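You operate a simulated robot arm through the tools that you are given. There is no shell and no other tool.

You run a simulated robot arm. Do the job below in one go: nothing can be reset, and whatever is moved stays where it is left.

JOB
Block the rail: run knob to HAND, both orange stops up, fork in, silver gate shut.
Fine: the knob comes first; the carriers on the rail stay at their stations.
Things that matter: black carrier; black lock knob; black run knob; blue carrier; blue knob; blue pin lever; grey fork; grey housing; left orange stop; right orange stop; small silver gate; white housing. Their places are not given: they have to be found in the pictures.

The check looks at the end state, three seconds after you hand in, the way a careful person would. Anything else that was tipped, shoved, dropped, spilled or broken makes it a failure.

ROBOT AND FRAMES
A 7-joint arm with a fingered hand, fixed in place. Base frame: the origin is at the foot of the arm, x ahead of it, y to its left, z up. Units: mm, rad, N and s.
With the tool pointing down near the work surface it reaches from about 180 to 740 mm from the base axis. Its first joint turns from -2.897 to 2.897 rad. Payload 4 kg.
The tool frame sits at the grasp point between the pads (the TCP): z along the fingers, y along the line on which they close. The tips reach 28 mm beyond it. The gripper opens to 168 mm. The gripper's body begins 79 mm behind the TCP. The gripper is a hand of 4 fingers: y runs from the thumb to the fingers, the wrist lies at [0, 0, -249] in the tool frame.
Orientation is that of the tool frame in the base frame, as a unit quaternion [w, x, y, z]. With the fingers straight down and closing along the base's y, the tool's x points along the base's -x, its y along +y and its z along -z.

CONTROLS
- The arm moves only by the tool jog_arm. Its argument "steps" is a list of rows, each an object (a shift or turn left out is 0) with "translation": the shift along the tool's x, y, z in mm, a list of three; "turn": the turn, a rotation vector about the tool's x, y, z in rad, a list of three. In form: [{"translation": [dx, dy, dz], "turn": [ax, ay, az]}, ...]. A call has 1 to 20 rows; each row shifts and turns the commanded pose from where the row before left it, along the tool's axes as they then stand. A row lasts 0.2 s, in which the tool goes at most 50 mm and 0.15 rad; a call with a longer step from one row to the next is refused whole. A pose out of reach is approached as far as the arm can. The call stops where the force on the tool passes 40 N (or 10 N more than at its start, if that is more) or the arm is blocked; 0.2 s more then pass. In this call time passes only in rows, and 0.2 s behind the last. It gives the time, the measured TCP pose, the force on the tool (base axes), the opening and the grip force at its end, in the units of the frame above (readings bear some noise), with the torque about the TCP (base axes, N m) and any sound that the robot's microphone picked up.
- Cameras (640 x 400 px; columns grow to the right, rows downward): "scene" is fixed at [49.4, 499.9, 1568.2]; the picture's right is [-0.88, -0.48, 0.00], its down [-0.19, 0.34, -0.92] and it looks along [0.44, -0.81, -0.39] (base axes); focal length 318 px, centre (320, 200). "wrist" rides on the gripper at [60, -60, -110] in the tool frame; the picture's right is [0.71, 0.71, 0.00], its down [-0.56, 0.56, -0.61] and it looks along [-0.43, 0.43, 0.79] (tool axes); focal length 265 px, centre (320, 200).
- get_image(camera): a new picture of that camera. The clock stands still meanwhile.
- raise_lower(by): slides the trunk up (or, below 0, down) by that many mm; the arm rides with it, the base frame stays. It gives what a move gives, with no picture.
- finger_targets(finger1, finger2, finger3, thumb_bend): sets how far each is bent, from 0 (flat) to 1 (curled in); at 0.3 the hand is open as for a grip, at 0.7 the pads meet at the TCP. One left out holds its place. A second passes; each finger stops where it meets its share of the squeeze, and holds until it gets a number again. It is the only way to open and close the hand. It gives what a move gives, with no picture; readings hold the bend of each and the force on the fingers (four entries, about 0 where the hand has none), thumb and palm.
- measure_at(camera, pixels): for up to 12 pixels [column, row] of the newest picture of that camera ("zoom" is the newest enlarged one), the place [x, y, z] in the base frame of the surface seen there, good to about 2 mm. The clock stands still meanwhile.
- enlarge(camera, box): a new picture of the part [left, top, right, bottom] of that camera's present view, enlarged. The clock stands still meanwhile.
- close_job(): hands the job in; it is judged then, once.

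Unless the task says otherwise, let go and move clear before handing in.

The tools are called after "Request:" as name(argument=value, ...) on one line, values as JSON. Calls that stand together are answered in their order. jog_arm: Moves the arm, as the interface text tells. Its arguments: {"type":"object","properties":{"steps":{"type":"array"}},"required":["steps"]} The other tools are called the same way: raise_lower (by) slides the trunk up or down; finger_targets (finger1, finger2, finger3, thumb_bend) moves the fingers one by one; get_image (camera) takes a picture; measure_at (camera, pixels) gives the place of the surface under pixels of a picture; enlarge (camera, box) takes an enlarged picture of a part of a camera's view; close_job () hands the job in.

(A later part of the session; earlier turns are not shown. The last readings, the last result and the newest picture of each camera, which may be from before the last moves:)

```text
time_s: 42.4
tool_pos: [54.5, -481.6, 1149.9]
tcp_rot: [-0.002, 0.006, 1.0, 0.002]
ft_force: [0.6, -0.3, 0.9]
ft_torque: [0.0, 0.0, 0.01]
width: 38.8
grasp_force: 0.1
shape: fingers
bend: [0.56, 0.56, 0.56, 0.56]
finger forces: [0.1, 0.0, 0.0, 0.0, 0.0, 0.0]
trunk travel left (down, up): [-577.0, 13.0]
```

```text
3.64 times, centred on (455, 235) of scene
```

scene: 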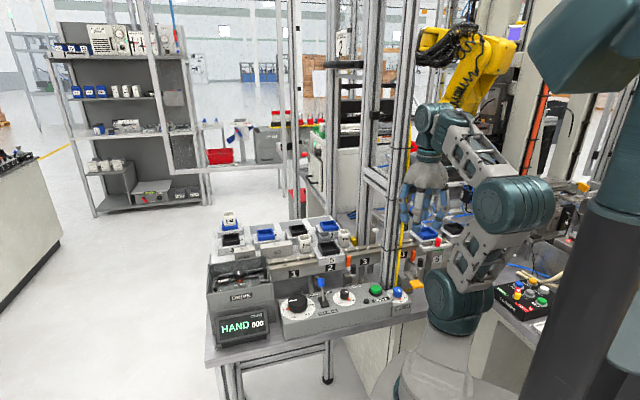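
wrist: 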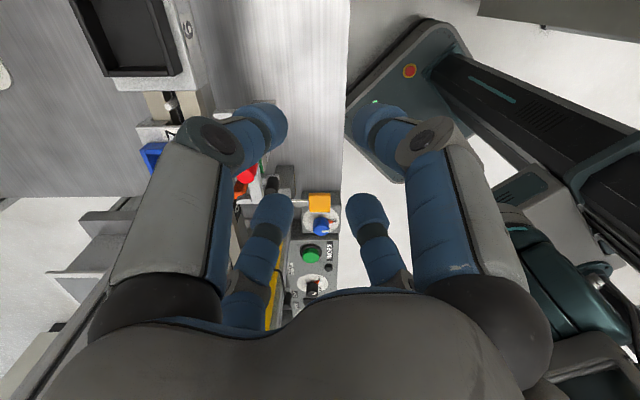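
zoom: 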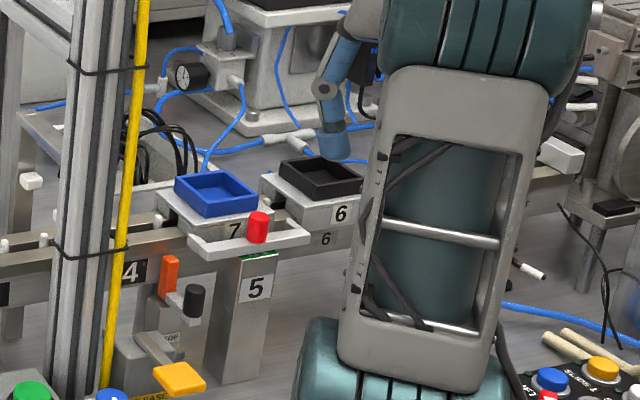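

The scene camera has an unobstructed view of the fork now. I'll zoom in there and measure the fork, prongs and carrier 7.

Request:
enlarge(camera="scene", box=[425, 220, 485, 265])

Request:
measure_at(camera="zoom", pixels=[[138, 207], [150, 195], [160, 225], [165, 240], [300, 225], [430, 195], [420, 165], [395, 155], [275, 150], [275, 115], [275, 180], [275, 105]])

Request:
measure_at(camera="zoom", pixels=[[160, 140], [200, 165], [60, 120], [110, 180], [200, 130], [330, 130], [190, 60], [100, 80], [330, 160], [220, 270], [370, 130], [290, 90]])

```text
8.89 times, centred on (455, 242) of scene
```

zoom: 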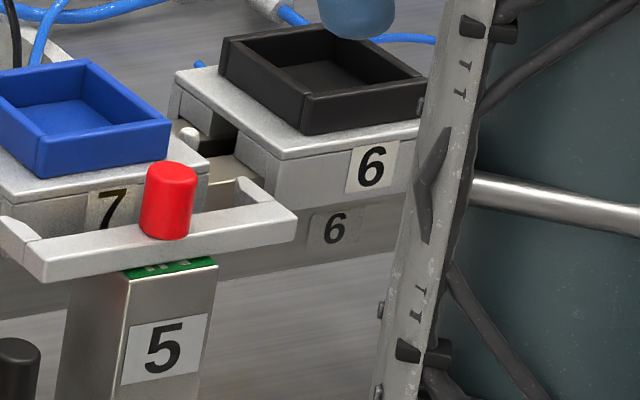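

```text
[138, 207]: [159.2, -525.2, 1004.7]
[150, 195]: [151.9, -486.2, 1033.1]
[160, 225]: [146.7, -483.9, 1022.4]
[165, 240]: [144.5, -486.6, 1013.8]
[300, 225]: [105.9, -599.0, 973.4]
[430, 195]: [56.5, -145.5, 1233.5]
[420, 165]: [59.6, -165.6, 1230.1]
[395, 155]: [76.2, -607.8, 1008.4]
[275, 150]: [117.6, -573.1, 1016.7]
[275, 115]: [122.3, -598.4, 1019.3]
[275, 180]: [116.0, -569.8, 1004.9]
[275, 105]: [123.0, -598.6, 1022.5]
```

```text
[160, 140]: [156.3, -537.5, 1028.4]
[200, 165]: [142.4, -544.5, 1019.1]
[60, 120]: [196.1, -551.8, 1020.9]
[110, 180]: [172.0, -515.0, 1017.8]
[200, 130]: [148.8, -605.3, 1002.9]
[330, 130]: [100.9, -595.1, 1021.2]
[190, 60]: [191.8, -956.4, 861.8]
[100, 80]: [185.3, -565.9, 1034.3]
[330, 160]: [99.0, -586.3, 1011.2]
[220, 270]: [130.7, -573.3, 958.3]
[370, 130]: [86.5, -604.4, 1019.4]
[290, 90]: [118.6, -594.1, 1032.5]
```

Carrier 7 spans about u −286…−204 with front n≈485; gap to carrier 6 is about 33 mm. I'll measure the fork bar and prongs too.

Request:
measure_at(camera="zoom", pixels=[[245, 187], [250, 200], [285, 215], [290, 228], [45, 252], [45, 272], [10, 225], [20, 232], [120, 240], [120, 258], [220, 215], [170, 268]])

Request:
enlarge(camera="scene", box=[400, 225, 460, 285])

Request:
measure_at(camera="zoom", pixels=[[325, 90], [320, 78], [345, 100], [360, 105], [450, 90], [190, 150], [205, 150], [250, 170], [165, 140], [215, 185], [280, 280], [430, 80]])

```text
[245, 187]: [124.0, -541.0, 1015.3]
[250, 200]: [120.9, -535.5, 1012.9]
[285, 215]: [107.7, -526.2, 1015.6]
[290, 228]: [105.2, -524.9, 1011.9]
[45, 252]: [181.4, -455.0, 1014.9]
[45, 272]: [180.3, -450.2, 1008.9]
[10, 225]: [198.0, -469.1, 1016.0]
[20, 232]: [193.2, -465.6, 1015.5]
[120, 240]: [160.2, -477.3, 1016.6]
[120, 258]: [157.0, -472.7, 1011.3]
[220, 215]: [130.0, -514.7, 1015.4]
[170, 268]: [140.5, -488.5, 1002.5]
```

```text
6.67 times, centred on (430, 255) of scene
```

zoom: 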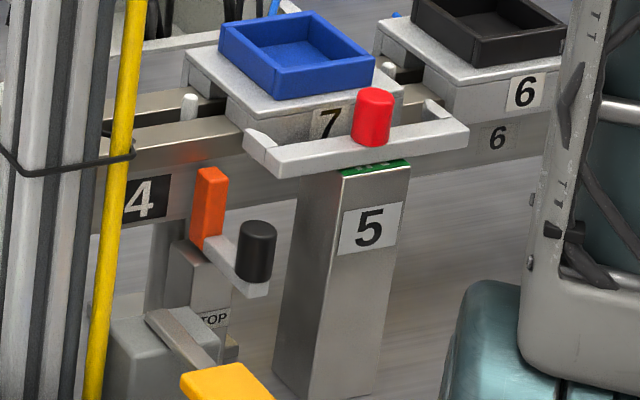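

```text
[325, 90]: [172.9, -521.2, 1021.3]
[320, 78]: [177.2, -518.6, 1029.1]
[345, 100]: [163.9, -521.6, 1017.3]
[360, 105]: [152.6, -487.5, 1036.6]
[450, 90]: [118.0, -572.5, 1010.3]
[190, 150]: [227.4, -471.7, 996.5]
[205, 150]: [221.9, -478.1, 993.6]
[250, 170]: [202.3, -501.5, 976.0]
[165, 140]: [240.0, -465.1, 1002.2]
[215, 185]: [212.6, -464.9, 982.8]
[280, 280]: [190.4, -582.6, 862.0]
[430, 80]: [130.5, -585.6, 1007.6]
```

Fork geometry: prongs at u≈−193 and −294 just outside carrier 7 (−204…−286), red knob at u≈−244, n≈453, z 1016–1041. I'll make a fist, position in front of the red knob and check before pushing.

Request:
finger_targets(finger1=0.7, finger2=0.7, finger3=0.7, thumb_bend=0.7)

Request:
jog_arm(steps=[{"translation": [-26, 15, 0]}, {"translation": [-26.3, 14.8, 20]}, {"translation": [0, 0, 40]}, {"translation": [0, 0, 40]}])

Request:
get_image(camera="wrist")

Request:
enlarge(camera="scene", box=[390, 180, 520, 290])

```text
time_s: 43.4
tool_pos: [54.0, -480.7, 1149.4]
tcp_rot: [-0.002, 0.006, 1.0, 0.001]
ft_force: [0.7, 0.9, 0.2]
ft_torque: [-0.02, -0.01, 0.01]
width: 2.0
grasp_force: 0.0
shape: fingers
bend: [0.69, 0.69, 0.69, 0.69]
finger forces: [0.0, 0.0, 0.0, 0.1, 0.0, 0.1]
trunk travel left (down, up): [-577.0, 13.0]
```

```text
time_s: 44.4
tool_pos: [107.2, -451.8, 1050.2]
tcp_rot: [-0.003, 0.005, 1.0, 0.0]
ft_force: [-0.2, 0.5, 0.5]
ft_torque: [0.0, 0.02, 0.0]
width: 1.5
grasp_force: 0.1
shape: fingers
bend: [0.69, 0.69, 0.69, 0.69]
finger forces: [0.0, 0.0, 0.0, 0.0, 0.0, 0.0]
trunk travel left (down, up): [-577.0, 13.0]
```

```text
taken
```

wrist: 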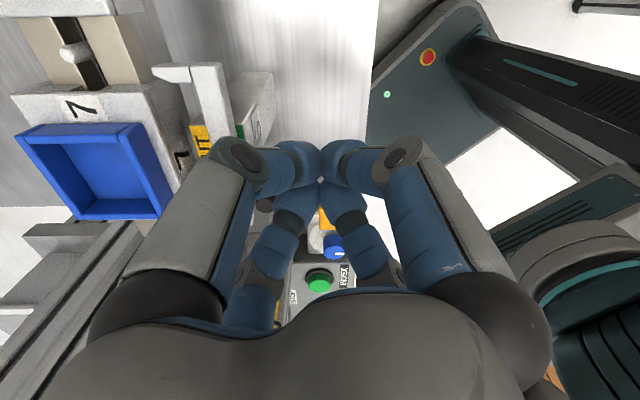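

```text
3.64 times, centred on (455, 235) of scene
```

zoom: 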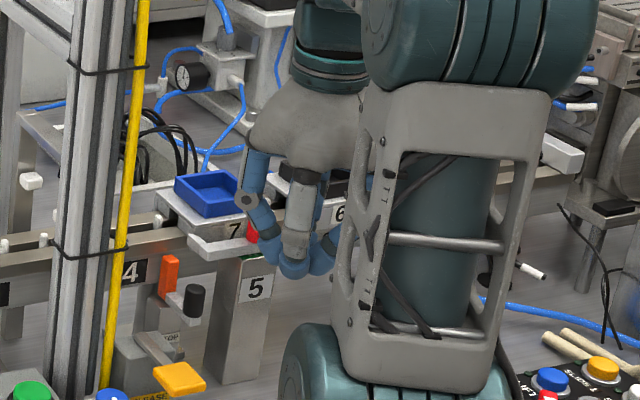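

The fist is right in front of the red knob at the same u. I'll advance toward the rail slowly until contact.

Request:
jog_arm(steps=[{"translation": [-5, -5, 0]}, {"translation": [-5, -5, 0]}, {"translation": [-5, -5, 0]}, {"translation": [-5, -5, 0]}, {"translation": [-3, -3, 0]}])

Request:
enlarge(camera="scene", box=[420, 200, 490, 270])

Request:
get_image(camera="wrist")

```text
time_s: 45.5
tool_pos: [129.1, -473.8, 1049.5]
tcp_rot: [-0.002, 0.005, 1.0, 0.001]
ft_force: [-0.1, -0.1, 0.6]
ft_torque: [-0.01, 0.01, 0.0]
width: 1.7
grasp_force: 0.1
shape: fingers
bend: [0.69, 0.69, 0.69, 0.69]
finger forces: [0.0, 0.0, 0.1, 0.0, 0.1, 0.1]
trunk travel left (down, up): [-577.0, 13.0]
```

```text
5.71 times, centred on (455, 235) of scene
```

zoom: 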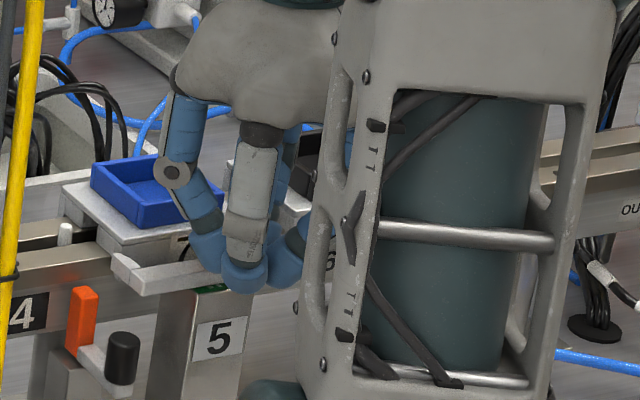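

```text
taken
```

wrist: 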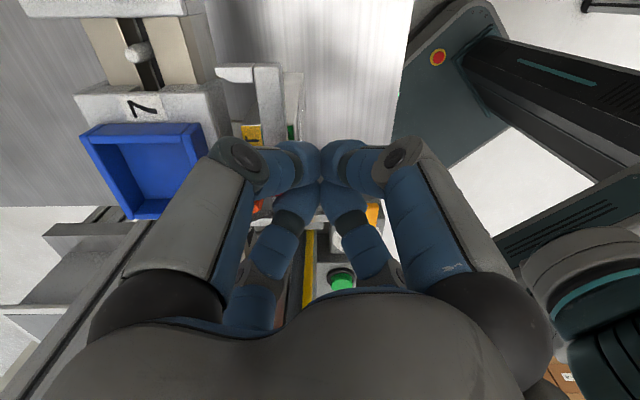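

No contact yet at n≈426. I'll continue in smaller steps.

Request:
jog_arm(steps=[{"translation": [-2.1, -2.1, 0]}, {"translation": [-2.1, -2.1, 0]}, {"translation": [-2.1, -2.1, 0]}, {"translation": [-2.1, -2.1, 0]}])

Request:
get_image(camera="wrist")

```text
time_s: 46.5
tool_pos: [137.8, -482.2, 1048.1]
tcp_rot: [-0.002, 0.005, 1.0, 0.002]
ft_force: [-1.4, -0.2, 0.0]
ft_torque: [0.01, 0.02, -0.02]
width: 1.4
grasp_force: 0.0
shape: fingers
bend: [0.69, 0.69, 0.69, 0.69]
finger forces: [0.0, 0.1, 0.0, 0.0, 0.0, 0.1]
trunk travel left (down, up): [-577.0, 13.0]
```

```text
taken
```

wrist: 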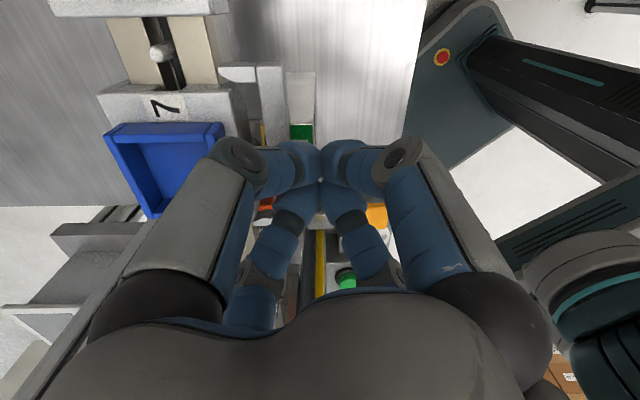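

The fork bar now keeps pace with the hand (bar at cols 258–283 while the carrier edge approaches; green guide revealed at (302,130)), with only about 1.5 N. Continue pushing.

Request:
jog_arm(steps=[{"translation": [-2.1, -2.1, 0]}, {"translation": [-2.1, -2.1, 0]}, {"translation": [-2.1, -2.1, 0]}])

Request:
get_image(camera="wrist")

Request:
enlarge(camera="scene", box=[420, 200, 490, 270])

```text
time_s: 47.4
tool_pos: [144.5, -488.8, 1049.1]
tcp_rot: [-0.002, 0.006, 1.0, 0.001]
ft_force: [-0.2, -1.2, -0.8]
ft_torque: [0.02, 0.02, 0.0]
width: 1.3
grasp_force: 0.0
shape: fingers
bend: [0.69, 0.69, 0.69, 0.69]
finger forces: [0.0, 0.1, 0.0, 0.1, 0.0, 0.0]
trunk travel left (down, up): [-577.0, 13.0]
```

```text
taken
```

wrist: 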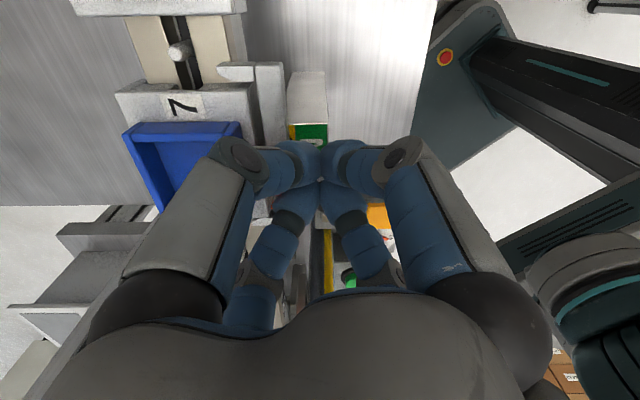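

```text
5.71 times, centred on (455, 235) of scene
```

zoom: 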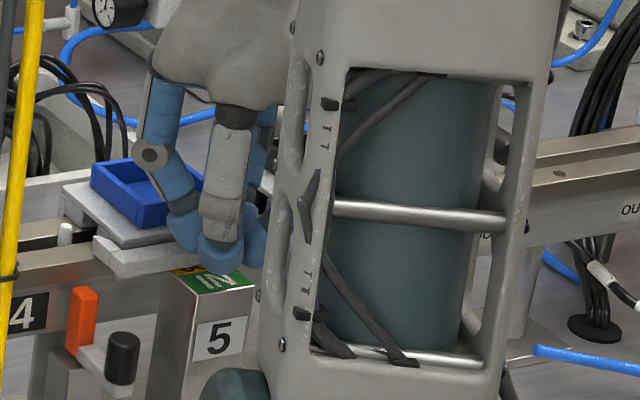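

The scene zoom shows a green "IN" label being revealed on the post top as the fork slides in. I'll keep pushing in small steps until it meets its stop.

Request:
jog_arm(steps=[{"translation": [-2.1, -2.1, 0]}, {"translation": [-2.1, -2.1, 0]}])

Request:
enlarge(camera="scene", box=[420, 200, 490, 270])

Request:
enlarge(camera="wrist", box=[160, 20, 340, 180])

```text
time_s: 48.0
tool_pos: [147.8, -491.4, 1050.1]
tcp_rot: [-0.002, 0.007, 1.0, 0.002]
ft_force: [-6.3, 3.9, -0.1]
ft_torque: [0.05, 0.1, -0.03]
width: 0.9
grasp_force: 4.8
shape: fingers
bend: [0.69, 0.69, 0.69, 0.69]
finger forces: [0.0, 0.0, 0.1, 0.1, 9.3, 0.1]
trunk travel left (down, up): [-577.0, 13.0]
```

```text
5.71 times, centred on (455, 235) of scene
```

zoom: 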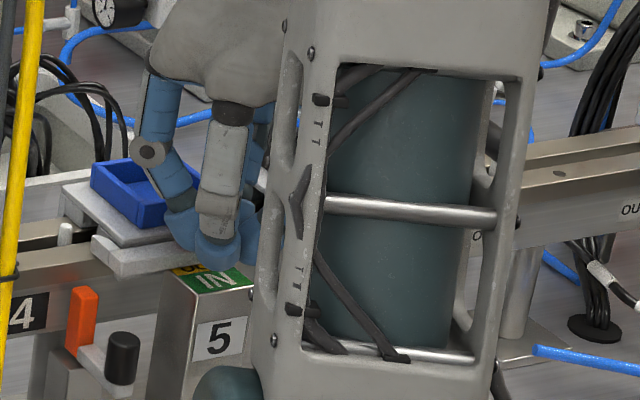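

```text
2.50 times, centred on (250, 100) of wrist
```

zoom: 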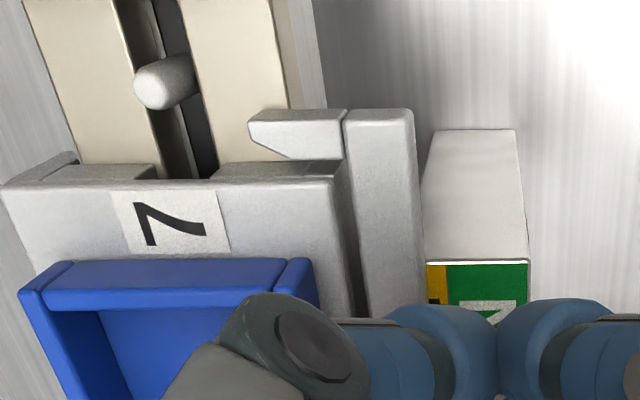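

Force rose to about 7 N along −n, so the fork may be at its end; a thin dark gap still separates bar and carrier at zoom (348,250). I'll measure and nudge 1.5 mm more to confirm.

Request:
measure_at(camera="zoom", pixels=[[330, 200], [325, 260], [385, 150], [385, 250], [365, 250], [300, 125], [260, 135], [440, 275], [500, 280], [265, 230], [352, 160], [345, 290]])

Request:
jog_arm(steps=[{"translation": [-1.2, -1.2, 0]}])

Request:
enlarge(camera="wrist", box=[160, 20, 340, 180])

```text
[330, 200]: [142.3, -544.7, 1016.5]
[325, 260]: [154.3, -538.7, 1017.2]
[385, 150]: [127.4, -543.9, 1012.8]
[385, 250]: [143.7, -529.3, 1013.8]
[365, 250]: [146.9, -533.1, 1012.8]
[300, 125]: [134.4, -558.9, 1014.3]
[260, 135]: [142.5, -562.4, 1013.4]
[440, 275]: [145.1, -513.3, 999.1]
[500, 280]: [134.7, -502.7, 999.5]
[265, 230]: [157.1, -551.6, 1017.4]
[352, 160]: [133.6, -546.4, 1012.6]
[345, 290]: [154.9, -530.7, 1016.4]
```

```text
time_s: 48.4
tool_pos: [147.5, -492.0, 1048.7]
tcp_rot: [-0.001, 0.007, 1.0, 0.002]
ft_force: [-10.3, 7.4, -1.3]
ft_torque: [0.13, 0.13, -0.08]
width: 0.4
grasp_force: 7.3
shape: fingers
bend: [0.69, 0.69, 0.69, 0.7]
finger forces: [0.0, 0.0, 0.0, 0.1, 14.0, 0.1]
trunk travel left (down, up): [-577.0, 13.0]
```

```text
2.50 times, centred on (250, 100) of wrist
```

zoom: 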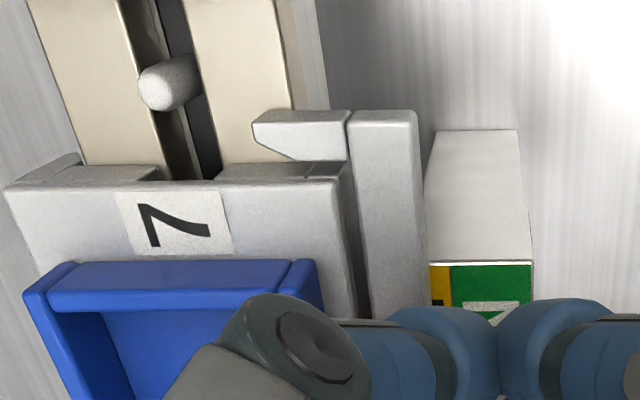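

Force climbs without motion and a gap of about 4 mm to the carrier remains; prong tips moved from n≈472 to 498. The fork is fully in, so I'll back away.

Request:
jog_arm(steps=[{"translation": [7, 7, 0]}, {"translation": [15, 15, 0]}, {"translation": [20, 20, 0]}, {"translation": [20, 20, -20]}, {"translation": [0, 0, -40]}])

Request:
enlarge(camera="scene", box=[400, 210, 490, 285])

Request:
get_image(camera="scene")

```text
time_s: 49.5
tool_pos: [88.8, -431.4, 1109.8]
tcp_rot: [-0.002, 0.005, 1.0, 0.001]
ft_force: [-0.5, -0.4, -0.1]
ft_torque: [0.03, 0.03, -0.02]
width: 1.7
grasp_force: 0.1
shape: fingers
bend: [0.69, 0.69, 0.69, 0.69]
finger forces: [0.1, 0.0, 0.1, 0.1, 0.0, 0.0]
trunk travel left (down, up): [-577.0, 13.0]
```

```text
5.33 times, centred on (445, 248) of scene
```

zoom: 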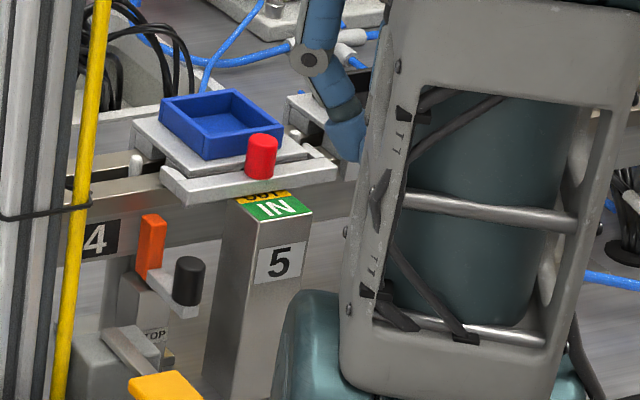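

```text
taken
```

scene: 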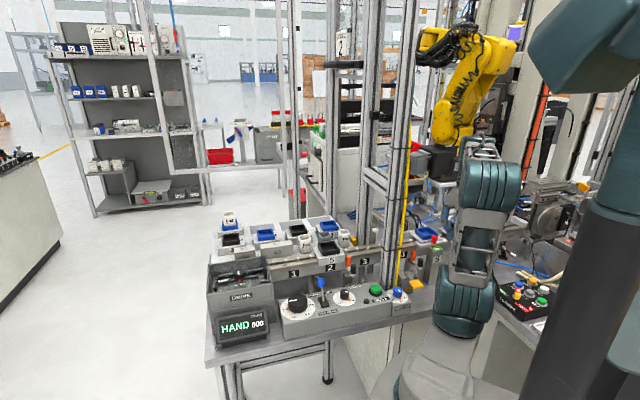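

The fork is in: green "IN" is exposed at zoom (280,207) and carrier 7 hasn't moved. For the right stop I'll use a pinch along the rail direction so nothing reaches the fork; first I yaw 45° and move in front of it.

Request:
jog_arm(steps=[{"turn": [0, 0, 0.131]}, {"turn": [0, 0, 0.131]}, {"turn": [0, 0, 0.131]}, {"turn": [0, 0, 0.131]}, {"turn": [0, 0, 0.131]}, {"turn": [0, 0, 0.131]}, {"translation": [-8.6, 30.6, 10]}, {"translation": [-8.6, 30.6, 10]}])

Request:
finger_targets(finger1=0.56, finger2=0.56, finger3=0.0, thumb_bend=0.56)

Request:
get_image(camera="wrist")

Request:
get_image(camera="scene")

```text
time_s: 51.4
tool_pos: [145.4, -398.9, 1090.1]
tcp_rot: [-0.002, 0.389, 0.921, 0.0]
ft_force: [0.0, 1.2, -0.1]
ft_torque: [-0.04, 0.01, 0.02]
width: 1.6
grasp_force: 0.0
shape: fingers
bend: [0.69, 0.69, 0.69, 0.69]
finger forces: [0.0, 0.0, 0.1, 0.0, 0.1, 0.0]
trunk travel left (down, up): [-577.0, 13.0]
```

```text
time_s: 52.4
tool_pos: [143.7, -401.1, 1090.6]
tcp_rot: [-0.001, 0.389, 0.921, 0.0]
ft_force: [0.5, 0.4, 0.4]
ft_torque: [-0.01, 0.0, -0.01]
width: 38.6
grasp_force: 0.2
shape: fingers
bend: [0.56, 0.56, 0.0, 0.56]
finger forces: [0.0, 0.1, 0.1, 0.0, 0.0, 0.1]
trunk travel left (down, up): [-577.0, 13.0]
```

```text
taken
```

wrist: 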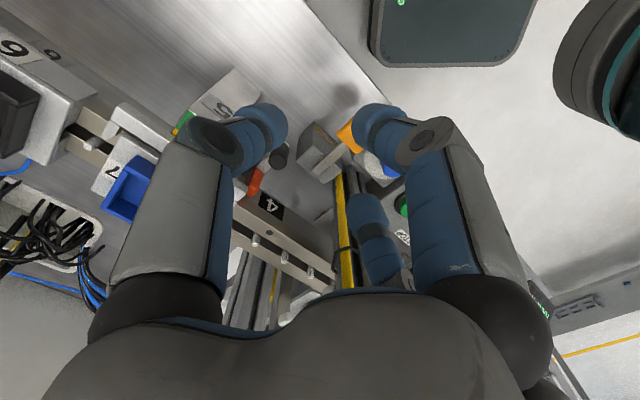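

```text
taken
```

scene: 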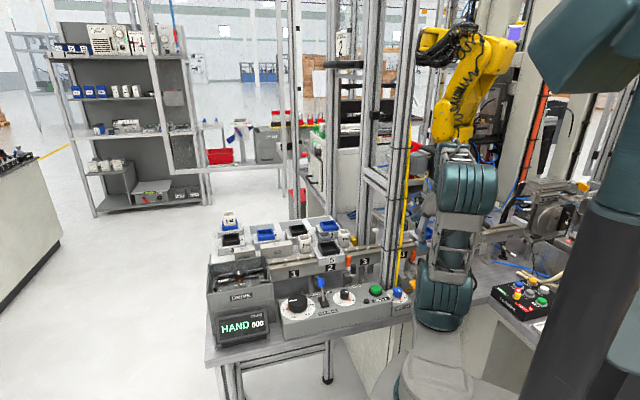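

finger3 is the one toward the rail and is now flat out of the way. The right handle is visible at wrist (280,155); I'll zoom and measure it.

Request:
enlarge(camera="wrist", box=[200, 110, 340, 220])

Request:
measure_at(camera="zoom", pixels=[[355, 150], [365, 160], [345, 145], [360, 175], [350, 165], [375, 150], [250, 240], [260, 280], [230, 290], [320, 190], [420, 180], [520, 120]])

```text
3.64 times, centred on (270, 165) of wrist
```

zoom: 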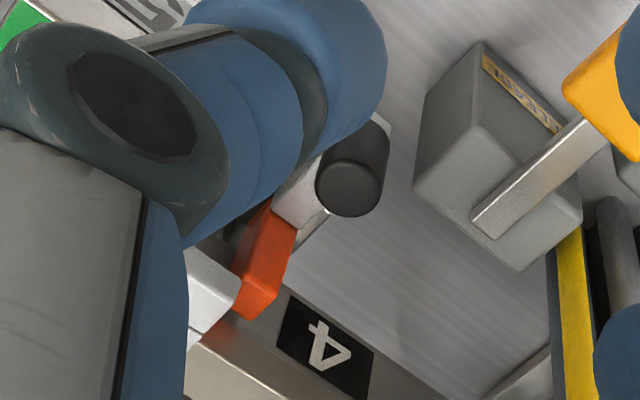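

```text
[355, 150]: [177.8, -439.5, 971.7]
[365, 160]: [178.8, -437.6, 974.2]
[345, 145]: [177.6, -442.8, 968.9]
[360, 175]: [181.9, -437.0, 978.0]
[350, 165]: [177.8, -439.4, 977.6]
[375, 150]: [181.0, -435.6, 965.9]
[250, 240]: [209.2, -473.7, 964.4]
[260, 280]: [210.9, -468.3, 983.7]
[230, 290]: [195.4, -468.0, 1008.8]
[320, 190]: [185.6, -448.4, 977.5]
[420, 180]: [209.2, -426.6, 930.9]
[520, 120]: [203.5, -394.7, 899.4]
```

Handle axis confirmed at about (184,-440.5), top z 978. I'll tilt the palm 0.3 rad toward the operator (about the pinch axis) and move above the handle.

Request:
jog_arm(steps=[{"turn": [0, -0.1, 0]}, {"turn": [0, -0.1, 0]}, {"turn": [0, -0.1, 0]}, {"translation": [-18.5, -0.1, 26.7]}, {"translation": [-18.5, -0.1, 26.7]}])

Request:
get_image(camera="wrist")

Request:
enlarge(camera="scene", box=[390, 190, 500, 290])

```text
time_s: 53.5
tool_pos: [179.7, -438.0, 1049.8]
tcp_rot: [0.135, 0.384, 0.912, -0.057]
ft_force: [-0.3, -1.0, 0.3]
ft_torque: [0.0, 0.01, -0.01]
width: 38.6
grasp_force: 0.1
shape: fingers
bend: [0.56, 0.56, 0.0, 0.56]
finger forces: [0.0, 0.0, 0.1, 0.0, 0.0, 0.0]
trunk travel left (down, up): [-577.0, 13.0]
```

```text
taken
```

wrist: 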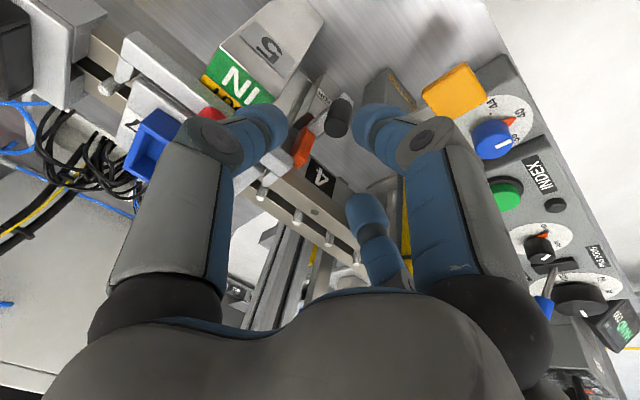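

```text
4.00 times, centred on (445, 240) of scene
```

zoom: 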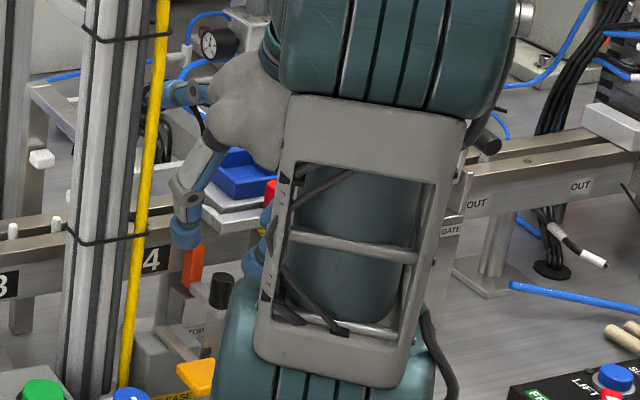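

Position is over the handle. Before descending, I'll check the post next to it (label 5) for thumb clearance.

Request:
enlarge(camera="wrist", box=[190, 20, 370, 190])

Request:
measure_at(camera="zoom", pixels=[[200, 185], [60, 150], [120, 90], [290, 30], [290, 120], [265, 170], [385, 190], [372, 220], [365, 235], [335, 240], [300, 305], [290, 330]])

```text
2.35 times, centred on (280, 105) of wrist
```

zoom: 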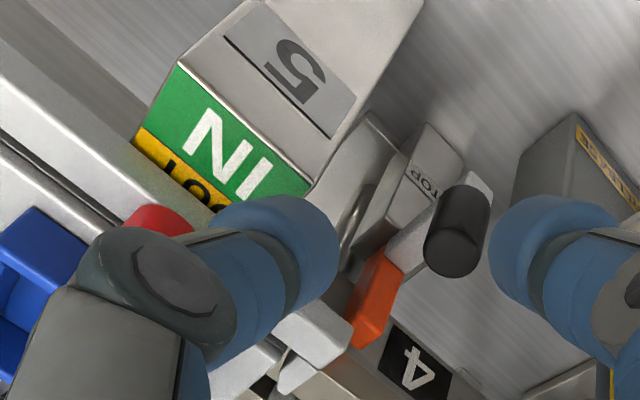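

```text
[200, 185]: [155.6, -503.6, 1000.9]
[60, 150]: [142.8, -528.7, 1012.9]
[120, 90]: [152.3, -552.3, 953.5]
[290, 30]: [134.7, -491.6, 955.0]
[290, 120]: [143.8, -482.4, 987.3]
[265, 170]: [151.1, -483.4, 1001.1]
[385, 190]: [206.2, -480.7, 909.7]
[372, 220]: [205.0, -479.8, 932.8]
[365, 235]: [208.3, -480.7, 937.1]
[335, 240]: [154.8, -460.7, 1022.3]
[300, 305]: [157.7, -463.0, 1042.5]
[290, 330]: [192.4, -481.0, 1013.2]
```

The post's left corner is around u≈−222, leaving limited room for the thumb, so I'll narrow the opening slightly before descending.

Request:
finger_targets(finger1=0.57, finger2=0.59, finger3=0.0, thumb_bend=0.59)

Request:
jog_arm(steps=[{"translation": [4.9, 0.3, 15.5]}, {"translation": [4.9, 0.3, 15.5]}, {"translation": [4.9, 0.3, 15.5]}])

Request:
enlarge(camera="wrist", box=[230, 60, 410, 220])

```text
time_s: 54.5
tool_pos: [179.1, -436.3, 1050.7]
tcp_rot: [0.136, 0.384, 0.911, -0.058]
ft_force: [0.0, 0.4, 0.2]
ft_torque: [0.02, -0.03, -0.07]
width: 34.4
grasp_force: 0.1
shape: fingers
bend: [0.56, 0.59, 0.0, 0.59]
finger forces: [0.0, 0.0, 0.1, 0.0, 0.0, 0.1]
trunk travel left (down, up): [-577.0, 13.0]
```

```text
time_s: 55.4
tool_pos: [178.8, -435.5, 1001.4]
tcp_rot: [0.135, 0.383, 0.912, -0.057]
ft_force: [-1.4, 9.9, 2.6]
ft_torque: [-0.07, 0.07, -0.27]
width: 31.6
grasp_force: 4.0
shape: fingers
bend: [0.56, 0.59, 0.0, 0.61]
finger forces: [0.1, 0.0, 0.0, 0.1, 9.2, 0.1]
trunk travel left (down, up): [-577.0, 13.0]
```

```text
2.50 times, centred on (320, 140) of wrist
```

zoom: 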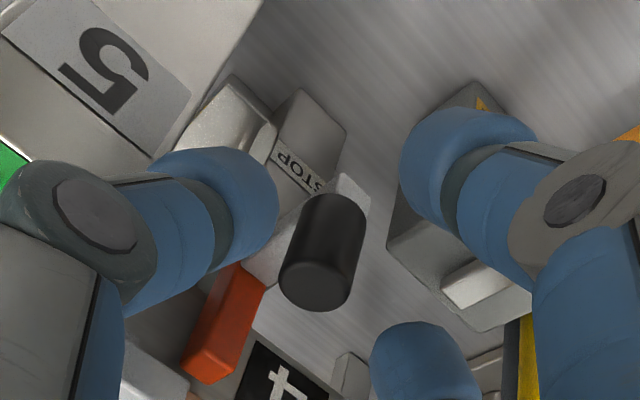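

The thumb touched the post's corner (9 N on the thumb). I'll back up, tilt further to 0.6 rad so the thumb's upper part stays in front of the post, and open finger1 wider.

Request:
jog_arm(steps=[{"translation": [-5.8, 0, -19.2]}, {"translation": [-5.8, 0, -19.2]}, {"turn": [0, -0.1, 0]}, {"turn": [0, -0.1, 0]}, {"turn": [0, -0.1, 0]}])

Request:
finger_targets(finger1=0.42, finger2=0.59, finger3=0.0, thumb_bend=0.59)

Request:
get_image(camera="wrist")

Request:
enlarge(camera="scene", box=[390, 190, 500, 290])

```text
time_s: 56.5
tool_pos: [179.7, -435.9, 1041.2]
tcp_rot: [0.27, 0.371, 0.881, -0.115]
ft_force: [0.1, 0.3, 0.5]
ft_torque: [0.0, -0.02, -0.01]
width: 34.3
grasp_force: 0.1
shape: fingers
bend: [0.56, 0.59, 0.0, 0.59]
finger forces: [0.0, 0.1, 0.1, 0.1, 0.0, 0.1]
trunk travel left (down, up): [-577.0, 13.0]
```

```text
time_s: 57.5
tool_pos: [179.4, -436.6, 1040.7]
tcp_rot: [0.27, 0.37, 0.882, -0.114]
ft_force: [-0.2, 0.5, 0.4]
ft_torque: [0.03, 0.02, -0.04]
width: 60.0
grasp_force: 0.1
shape: fingers
bend: [0.42, 0.59, 0.0, 0.59]
finger forces: [0.0, 0.1, 0.0, 0.0, 0.1, 0.0]
trunk travel left (down, up): [-577.0, 13.0]
```

```text
taken
```

wrist: 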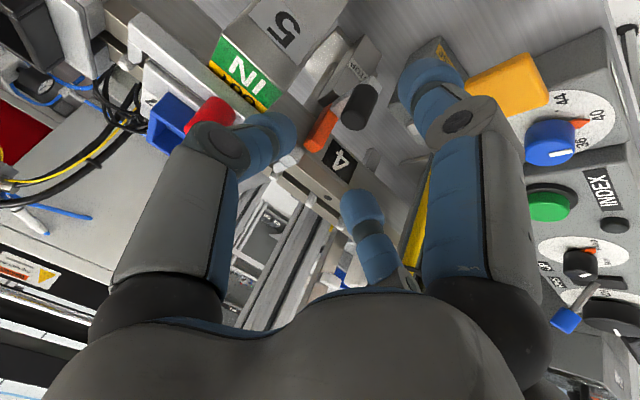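

```text
4.00 times, centred on (445, 240) of scene
```

zoom: 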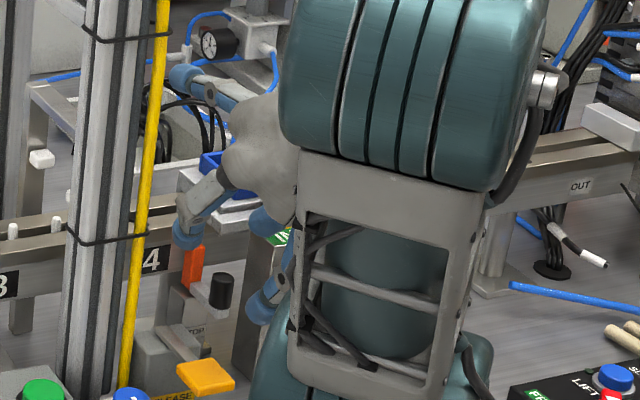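

The steeper tilt works. Now descending toward the right handle again, stopping before the last step to check.

Request:
jog_arm(steps=[{"translation": [8.7, 0.2, 10.6]}, {"translation": [8.7, 0.2, 10.6]}, {"translation": [8.7, 0.2, 10.6]}])

Request:
enlarge(camera="wrist", box=[230, 60, 410, 220])

```text
time_s: 58.4
tool_pos: [176.4, -433.4, 1000.5]
tcp_rot: [0.27, 0.372, 0.88, -0.115]
ft_force: [-2.7, 3.9, 1.3]
ft_torque: [0.0, 0.02, -0.16]
width: 59.4
grasp_force: 2.3
shape: fingers
bend: [0.42, 0.59, 0.0, 0.6]
finger forces: [0.1, 0.1, 0.1, 0.0, 5.0, 0.0]
trunk travel left (down, up): [-577.0, 13.0]
```

```text
2.50 times, centred on (320, 140) of wrist
```

zoom: 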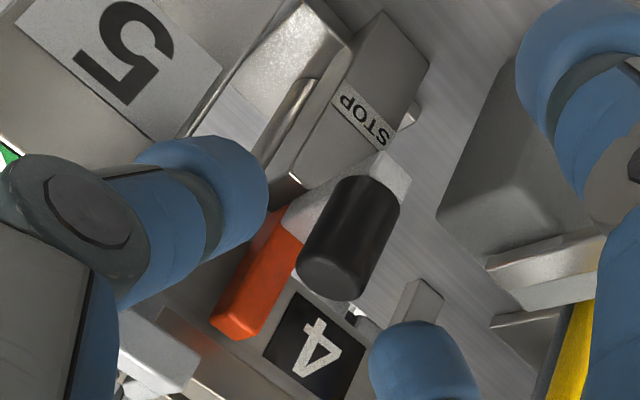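

The thumb still grazes the post front (5 N). I'll lift 8 mm, rotate 0.22 rad so the thumb swings toward the operator, then descend again.

Request:
jog_arm(steps=[{"translation": [-4.5, 0, -6.6]}, {"turn": [0, 0, 0.11]}, {"turn": [0, 0, 0.11]}, {"translation": [4.3, -0.8, 6.1]}, {"translation": [4.3, -0.8, 6.1]}])

Request:
enlarge(camera="wrist", box=[230, 60, 410, 220])

```text
time_s: 59.5
tool_pos: [177.6, -432.9, 993.1]
tcp_rot: [0.28, 0.465, 0.835, -0.084]
ft_force: [-0.5, 0.1, -0.2]
ft_torque: [0.01, -0.01, 0.01]
width: 59.8
grasp_force: 0.0
shape: fingers
bend: [0.42, 0.59, 0.0, 0.59]
finger forces: [0.1, 0.1, 0.0, 0.0, 0.0, 0.1]
trunk travel left (down, up): [-577.0, 13.0]
```

```text
2.50 times, centred on (320, 140) of wrist
```

zoom: 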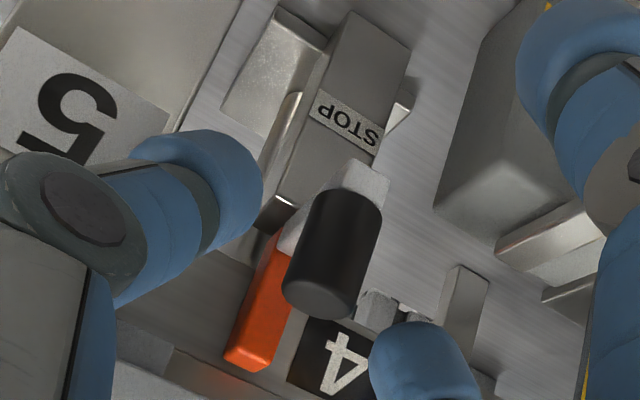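

No contact now, and the handle lies midway between thumb and finger2. Final descent, then close these two fingers.

Request:
jog_arm(steps=[{"translation": [4.3, -0.8, 6.1]}])

Request:
finger_targets(finger2=0.76, thumb_bend=0.76)

Request:
enlarge(camera="wrist", box=[230, 60, 410, 220])

```text
time_s: 60.0
tool_pos: [178.5, -432.3, 985.8]
tcp_rot: [0.281, 0.465, 0.835, -0.084]
ft_force: [0.0, -0.4, 0.7]
ft_torque: [0.0, 0.0, -0.01]
width: 60.0
grasp_force: 0.1
shape: fingers
bend: [0.42, 0.59, 0.0, 0.59]
finger forces: [0.0, 0.0, 0.0, 0.0, 0.0, 0.1]
trunk travel left (down, up): [-577.0, 13.0]
```

```text
time_s: 61.0
tool_pos: [177.4, -432.8, 984.6]
tcp_rot: [0.281, 0.466, 0.835, -0.084]
ft_force: [-2.4, -3.8, -2.2]
ft_torque: [-0.06, 0.01, -0.04]
width: 54.9
grasp_force: 10.4
shape: fingers
bend: [0.42, 0.66, 0.0, 0.67]
finger forces: [0.1, 8.5, 0.1, 0.1, 12.5, 0.0]
trunk travel left (down, up): [-577.0, 13.0]
```

```text
2.50 times, centred on (320, 140) of wrist
```

zoom: 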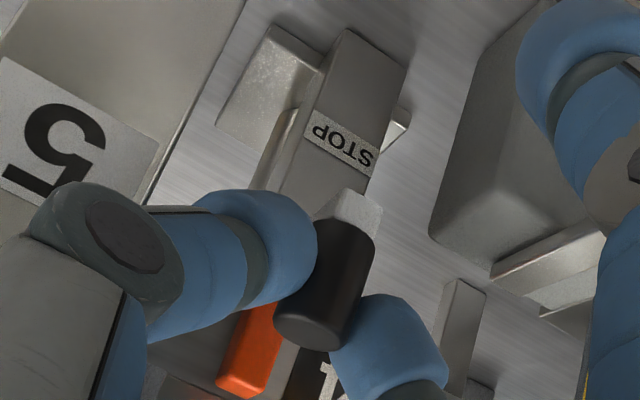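

Gripped (thumb 12.5 N, finger2 8.5 N). Lifting straight up 10 mm and checking.

Request:
jog_arm(steps=[{"translation": [-2.74, 0.61, -4.15]}, {"translation": [-2.74, 0.61, -4.15]}])

Request:
enlarge(camera="wrist", box=[230, 60, 410, 220])

```text
time_s: 61.5
tool_pos: [177.2, -433.0, 995.7]
tcp_rot: [0.281, 0.465, 0.835, -0.084]
ft_force: [-2.8, -4.8, -3.6]
ft_torque: [-0.07, 0.06, -0.05]
width: 54.8
grasp_force: 10.4
shape: fingers
bend: [0.42, 0.66, 0.0, 0.67]
finger forces: [0.0, 8.1, 0.1, 0.0, 12.8, 0.1]
trunk travel left (down, up): [-577.0, 13.0]
```

```text
2.50 times, centred on (320, 140) of wrist
```

zoom: 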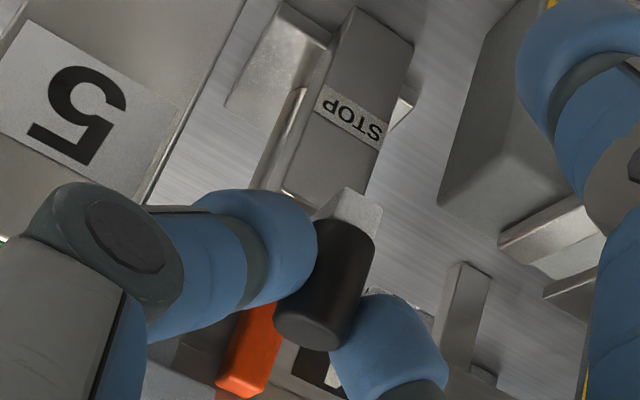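

The orange plate rises with the hand. Continue up to the end of travel.

Request:
jog_arm(steps=[{"translation": [-2.74, 0.61, -4.15]}, {"translation": [-2.2, 0.5, -3.3]}, {"translation": [-1.1, 0.25, -1.66]}, {"translation": [-1.1, 0.25, -1.66]}])

Request:
enlarge(camera="wrist", box=[230, 60, 410, 220])

```text
time_s: 62.5
tool_pos: [176.3, -433.5, 1007.4]
tcp_rot: [0.28, 0.466, 0.835, -0.084]
ft_force: [-1.7, -6.7, -8.3]
ft_torque: [-0.05, 0.1, -0.07]
width: 54.8
grasp_force: 9.9
shape: fingers
bend: [0.42, 0.66, 0.0, 0.67]
finger forces: [0.1, 7.6, 0.0, 0.0, 11.8, 0.1]
trunk travel left (down, up): [-577.0, 13.0]
```

```text
2.50 times, centred on (320, 140) of wrist
```

zoom: 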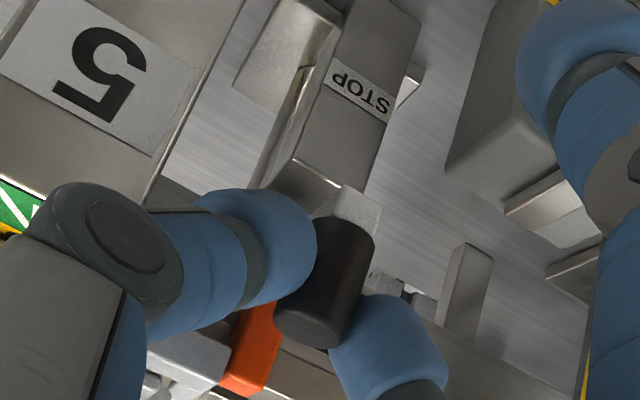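

Force is rising (8 N down) at about 22.8 mm. A little more to confirm the end stop.

Request:
jog_arm(steps=[{"translation": [-1.1, 0.25, -1.66]}, {"translation": [-1.1, 0.25, -1.66]}])

Request:
enlarge(camera="wrist", box=[230, 60, 410, 220])

Request:
measure_at(camera="zoom", pixels=[[310, 320], [320, 335], [245, 375], [250, 350], [190, 350], [350, 205]])

```text
time_s: 63.1
tool_pos: [175.5, -432.3, 1011.8]
tcp_rot: [0.28, 0.466, 0.835, -0.083]
ft_force: [-2.5, -2.6, -12.5]
ft_torque: [0.03, 0.19, -0.06]
width: 55.0
grasp_force: 9.2
shape: fingers
bend: [0.42, 0.66, 0.0, 0.67]
finger forces: [0.1, 6.7, 0.0, 0.0, 11.2, 0.0]
trunk travel left (down, up): [-577.0, 13.0]
```

```text
2.50 times, centred on (320, 140) of wrist
```

zoom: 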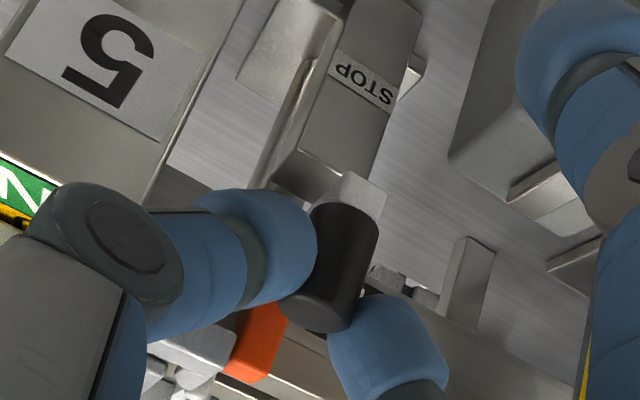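

```text
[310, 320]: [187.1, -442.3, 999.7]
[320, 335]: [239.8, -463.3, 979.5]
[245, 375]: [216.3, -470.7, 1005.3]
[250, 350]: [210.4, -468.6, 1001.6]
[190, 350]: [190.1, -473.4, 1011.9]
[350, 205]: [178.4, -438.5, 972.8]
```

The handle top is at z≈999.7, matching the left stop's raised height of 1000, and the grip has begun to slip: it's at the top. Release and check it stays.

Request:
finger_targets(finger2=0.58, thumb_bend=0.58)

Request:
enlarge(camera="wrist", box=[230, 60, 410, 220])

Request:
measure_at(camera="zoom", pixels=[[310, 310], [318, 300], [255, 350], [250, 365], [190, 350], [350, 205]])

```text
time_s: 64.2
tool_pos: [177.9, -432.1, 1013.2]
tcp_rot: [0.283, 0.464, 0.835, -0.084]
ft_force: [1.2, -0.6, 0.4]
ft_torque: [-0.01, -0.01, 0.03]
width: 61.9
grasp_force: 0.1
shape: fingers
bend: [0.42, 0.57, 0.0, 0.57]
finger forces: [0.1, 0.0, 0.1, 0.0, 0.5, 0.0]
trunk travel left (down, up): [-577.0, 13.0]
```

```text
2.50 times, centred on (320, 140) of wrist
```

zoom: 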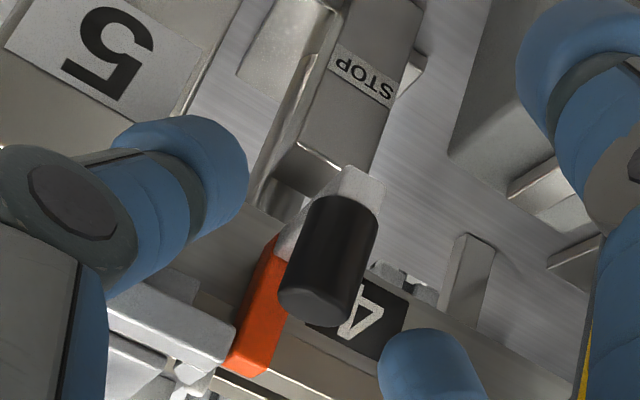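

```text
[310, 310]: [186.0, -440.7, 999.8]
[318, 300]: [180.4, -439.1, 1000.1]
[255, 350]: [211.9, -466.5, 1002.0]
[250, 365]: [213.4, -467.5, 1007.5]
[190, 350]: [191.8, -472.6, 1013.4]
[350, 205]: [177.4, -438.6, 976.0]
```

The right stop stays up (handle top z 1000). Withdraw along the tool axis.

Request:
jog_arm(steps=[{"translation": [0, 0, -15]}, {"translation": [0, 0, -25]}, {"translation": [0, 0, -35]}, {"translation": [0, 0, -35]}])

Request:
get_image(camera="wrist")

Request:
get_image(camera="scene")

```text
time_s: 65.2
tool_pos: [134.3, -387.6, 1104.1]
tcp_rot: [0.281, 0.465, 0.835, -0.085]
ft_force: [-0.3, 0.3, -0.6]
ft_torque: [0.01, 0.01, 0.0]
width: 61.8
grasp_force: 0.1
shape: fingers
bend: [0.42, 0.57, 0.0, 0.57]
finger forces: [0.0, 0.0, 0.0, 0.0, 0.1, 0.1]
trunk travel left (down, up): [-577.0, 13.0]
```

```text
taken
```

wrist: 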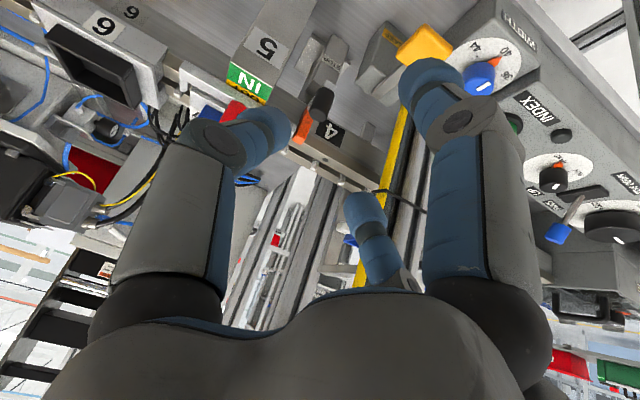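

```text
taken
```

scene: 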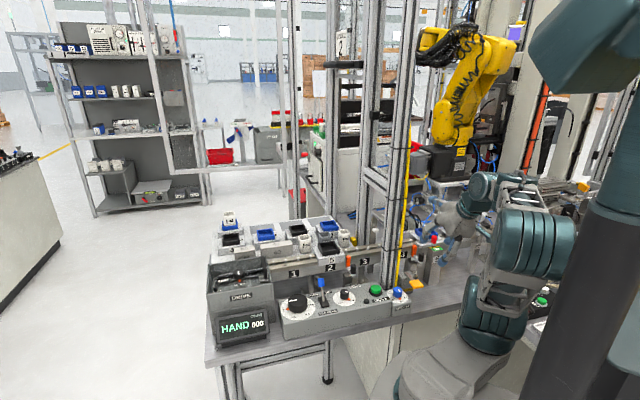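

Both stops are up and the fork is in. Now the gate: I'll return the tool to vertical and make a fist first.

Request:
jog_arm(steps=[{"turn": [0, 0, -0.11]}, {"turn": [0, 0, -0.11]}, {"turn": [0, 0.12, 0]}, {"turn": [0, 0.12, 0]}, {"turn": [0, 0.12, 0]}, {"turn": [0, 0.12, 0]}, {"turn": [0, 0.12, 0]}])

Request:
finger_targets(finger1=0.7, finger2=0.7, finger3=0.7, thumb_bend=0.7)

Request:
enlarge(camera="scene", box=[390, 200, 500, 290])

```text
time_s: 66.8
tool_pos: [135.9, -387.8, 1102.6]
tcp_rot: [-0.003, 0.388, 0.921, 0.001]
ft_force: [-0.4, -0.3, 0.1]
ft_torque: [0.01, -0.01, 0.01]
width: 62.2
grasp_force: 0.1
shape: fingers
bend: [0.42, 0.57, 0.0, 0.57]
finger forces: [0.1, 0.0, 0.0, 0.0, 0.1, 0.0]
trunk travel left (down, up): [-577.0, 13.0]
```

```text
time_s: 67.8
tool_pos: [134.2, -388.3, 1103.4]
tcp_rot: [-0.003, 0.389, 0.921, 0.0]
ft_force: [0.4, 0.7, 0.0]
ft_torque: [0.03, 0.02, 0.01]
width: 1.6
grasp_force: 0.0
shape: fingers
bend: [0.68, 0.7, 0.68, 0.7]
finger forces: [0.0, 0.1, 0.1, 0.0, 0.0, 0.1]
trunk travel left (down, up): [-577.0, 13.0]
```

```text
4.44 times, centred on (445, 245) of scene
```

zoom: 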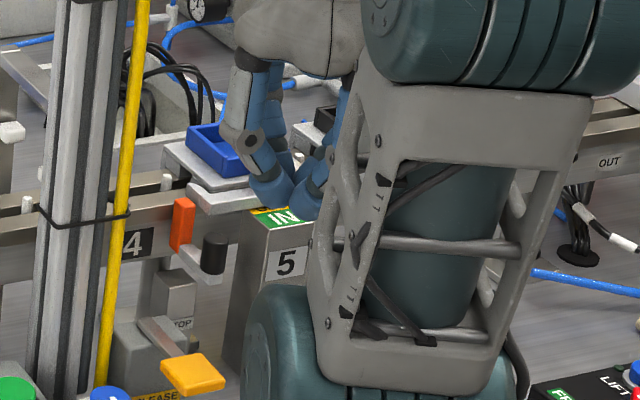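

The right stop shows raised at zoom (183,225). Now raise and travel toward the gate, staying in front of the rail.

Request:
jog_arm(steps=[{"translation": [0, 0, -31]}, {"translation": [0, 0, -31]}, {"translation": [-8, -41.6, 0]}, {"translation": [-8, -41.6, 0]}, {"translation": [-8, -41.6, 0]}, {"translation": [-8, -41.6, 0]}, {"translation": [-8, -41.6, 0]}, {"translation": [-8, -41.6, 0]}, {"translation": [-8, -41.6, 0]}])

Request:
get_image(camera="wrist")

Request:
get_image(camera="scene")

```text
time_s: 69.8
tool_pos: [-16.3, -605.0, 1166.5]
tcp_rot: [-0.003, 0.389, 0.921, 0.0]
ft_force: [-1.3, 1.3, 0.2]
ft_torque: [-0.04, 0.01, 0.04]
width: 1.8
grasp_force: 0.2
shape: fingers
bend: [0.68, 0.7, 0.68, 0.7]
finger forces: [0.0, 0.1, 0.0, 0.0, 0.0, 0.0]
out of reach, approached as far as the arm can: row 9
trunk travel left (down, up): [-577.0, 13.0]
```

```text
taken
```

wrist: 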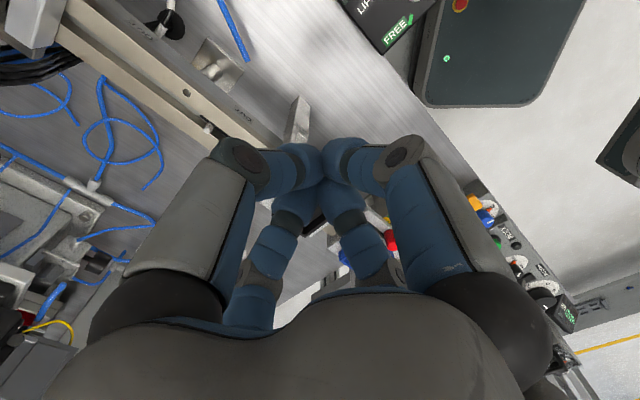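

```text
taken
```

scene: 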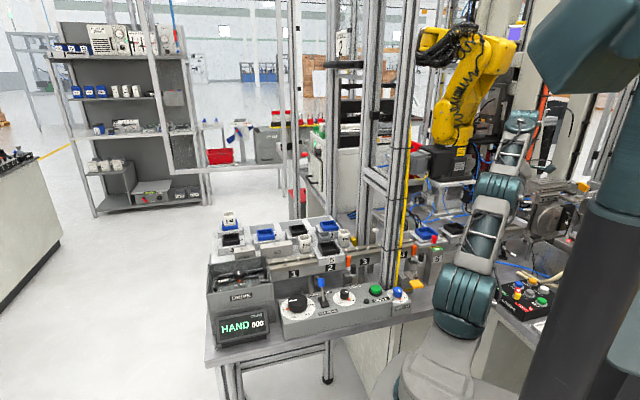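

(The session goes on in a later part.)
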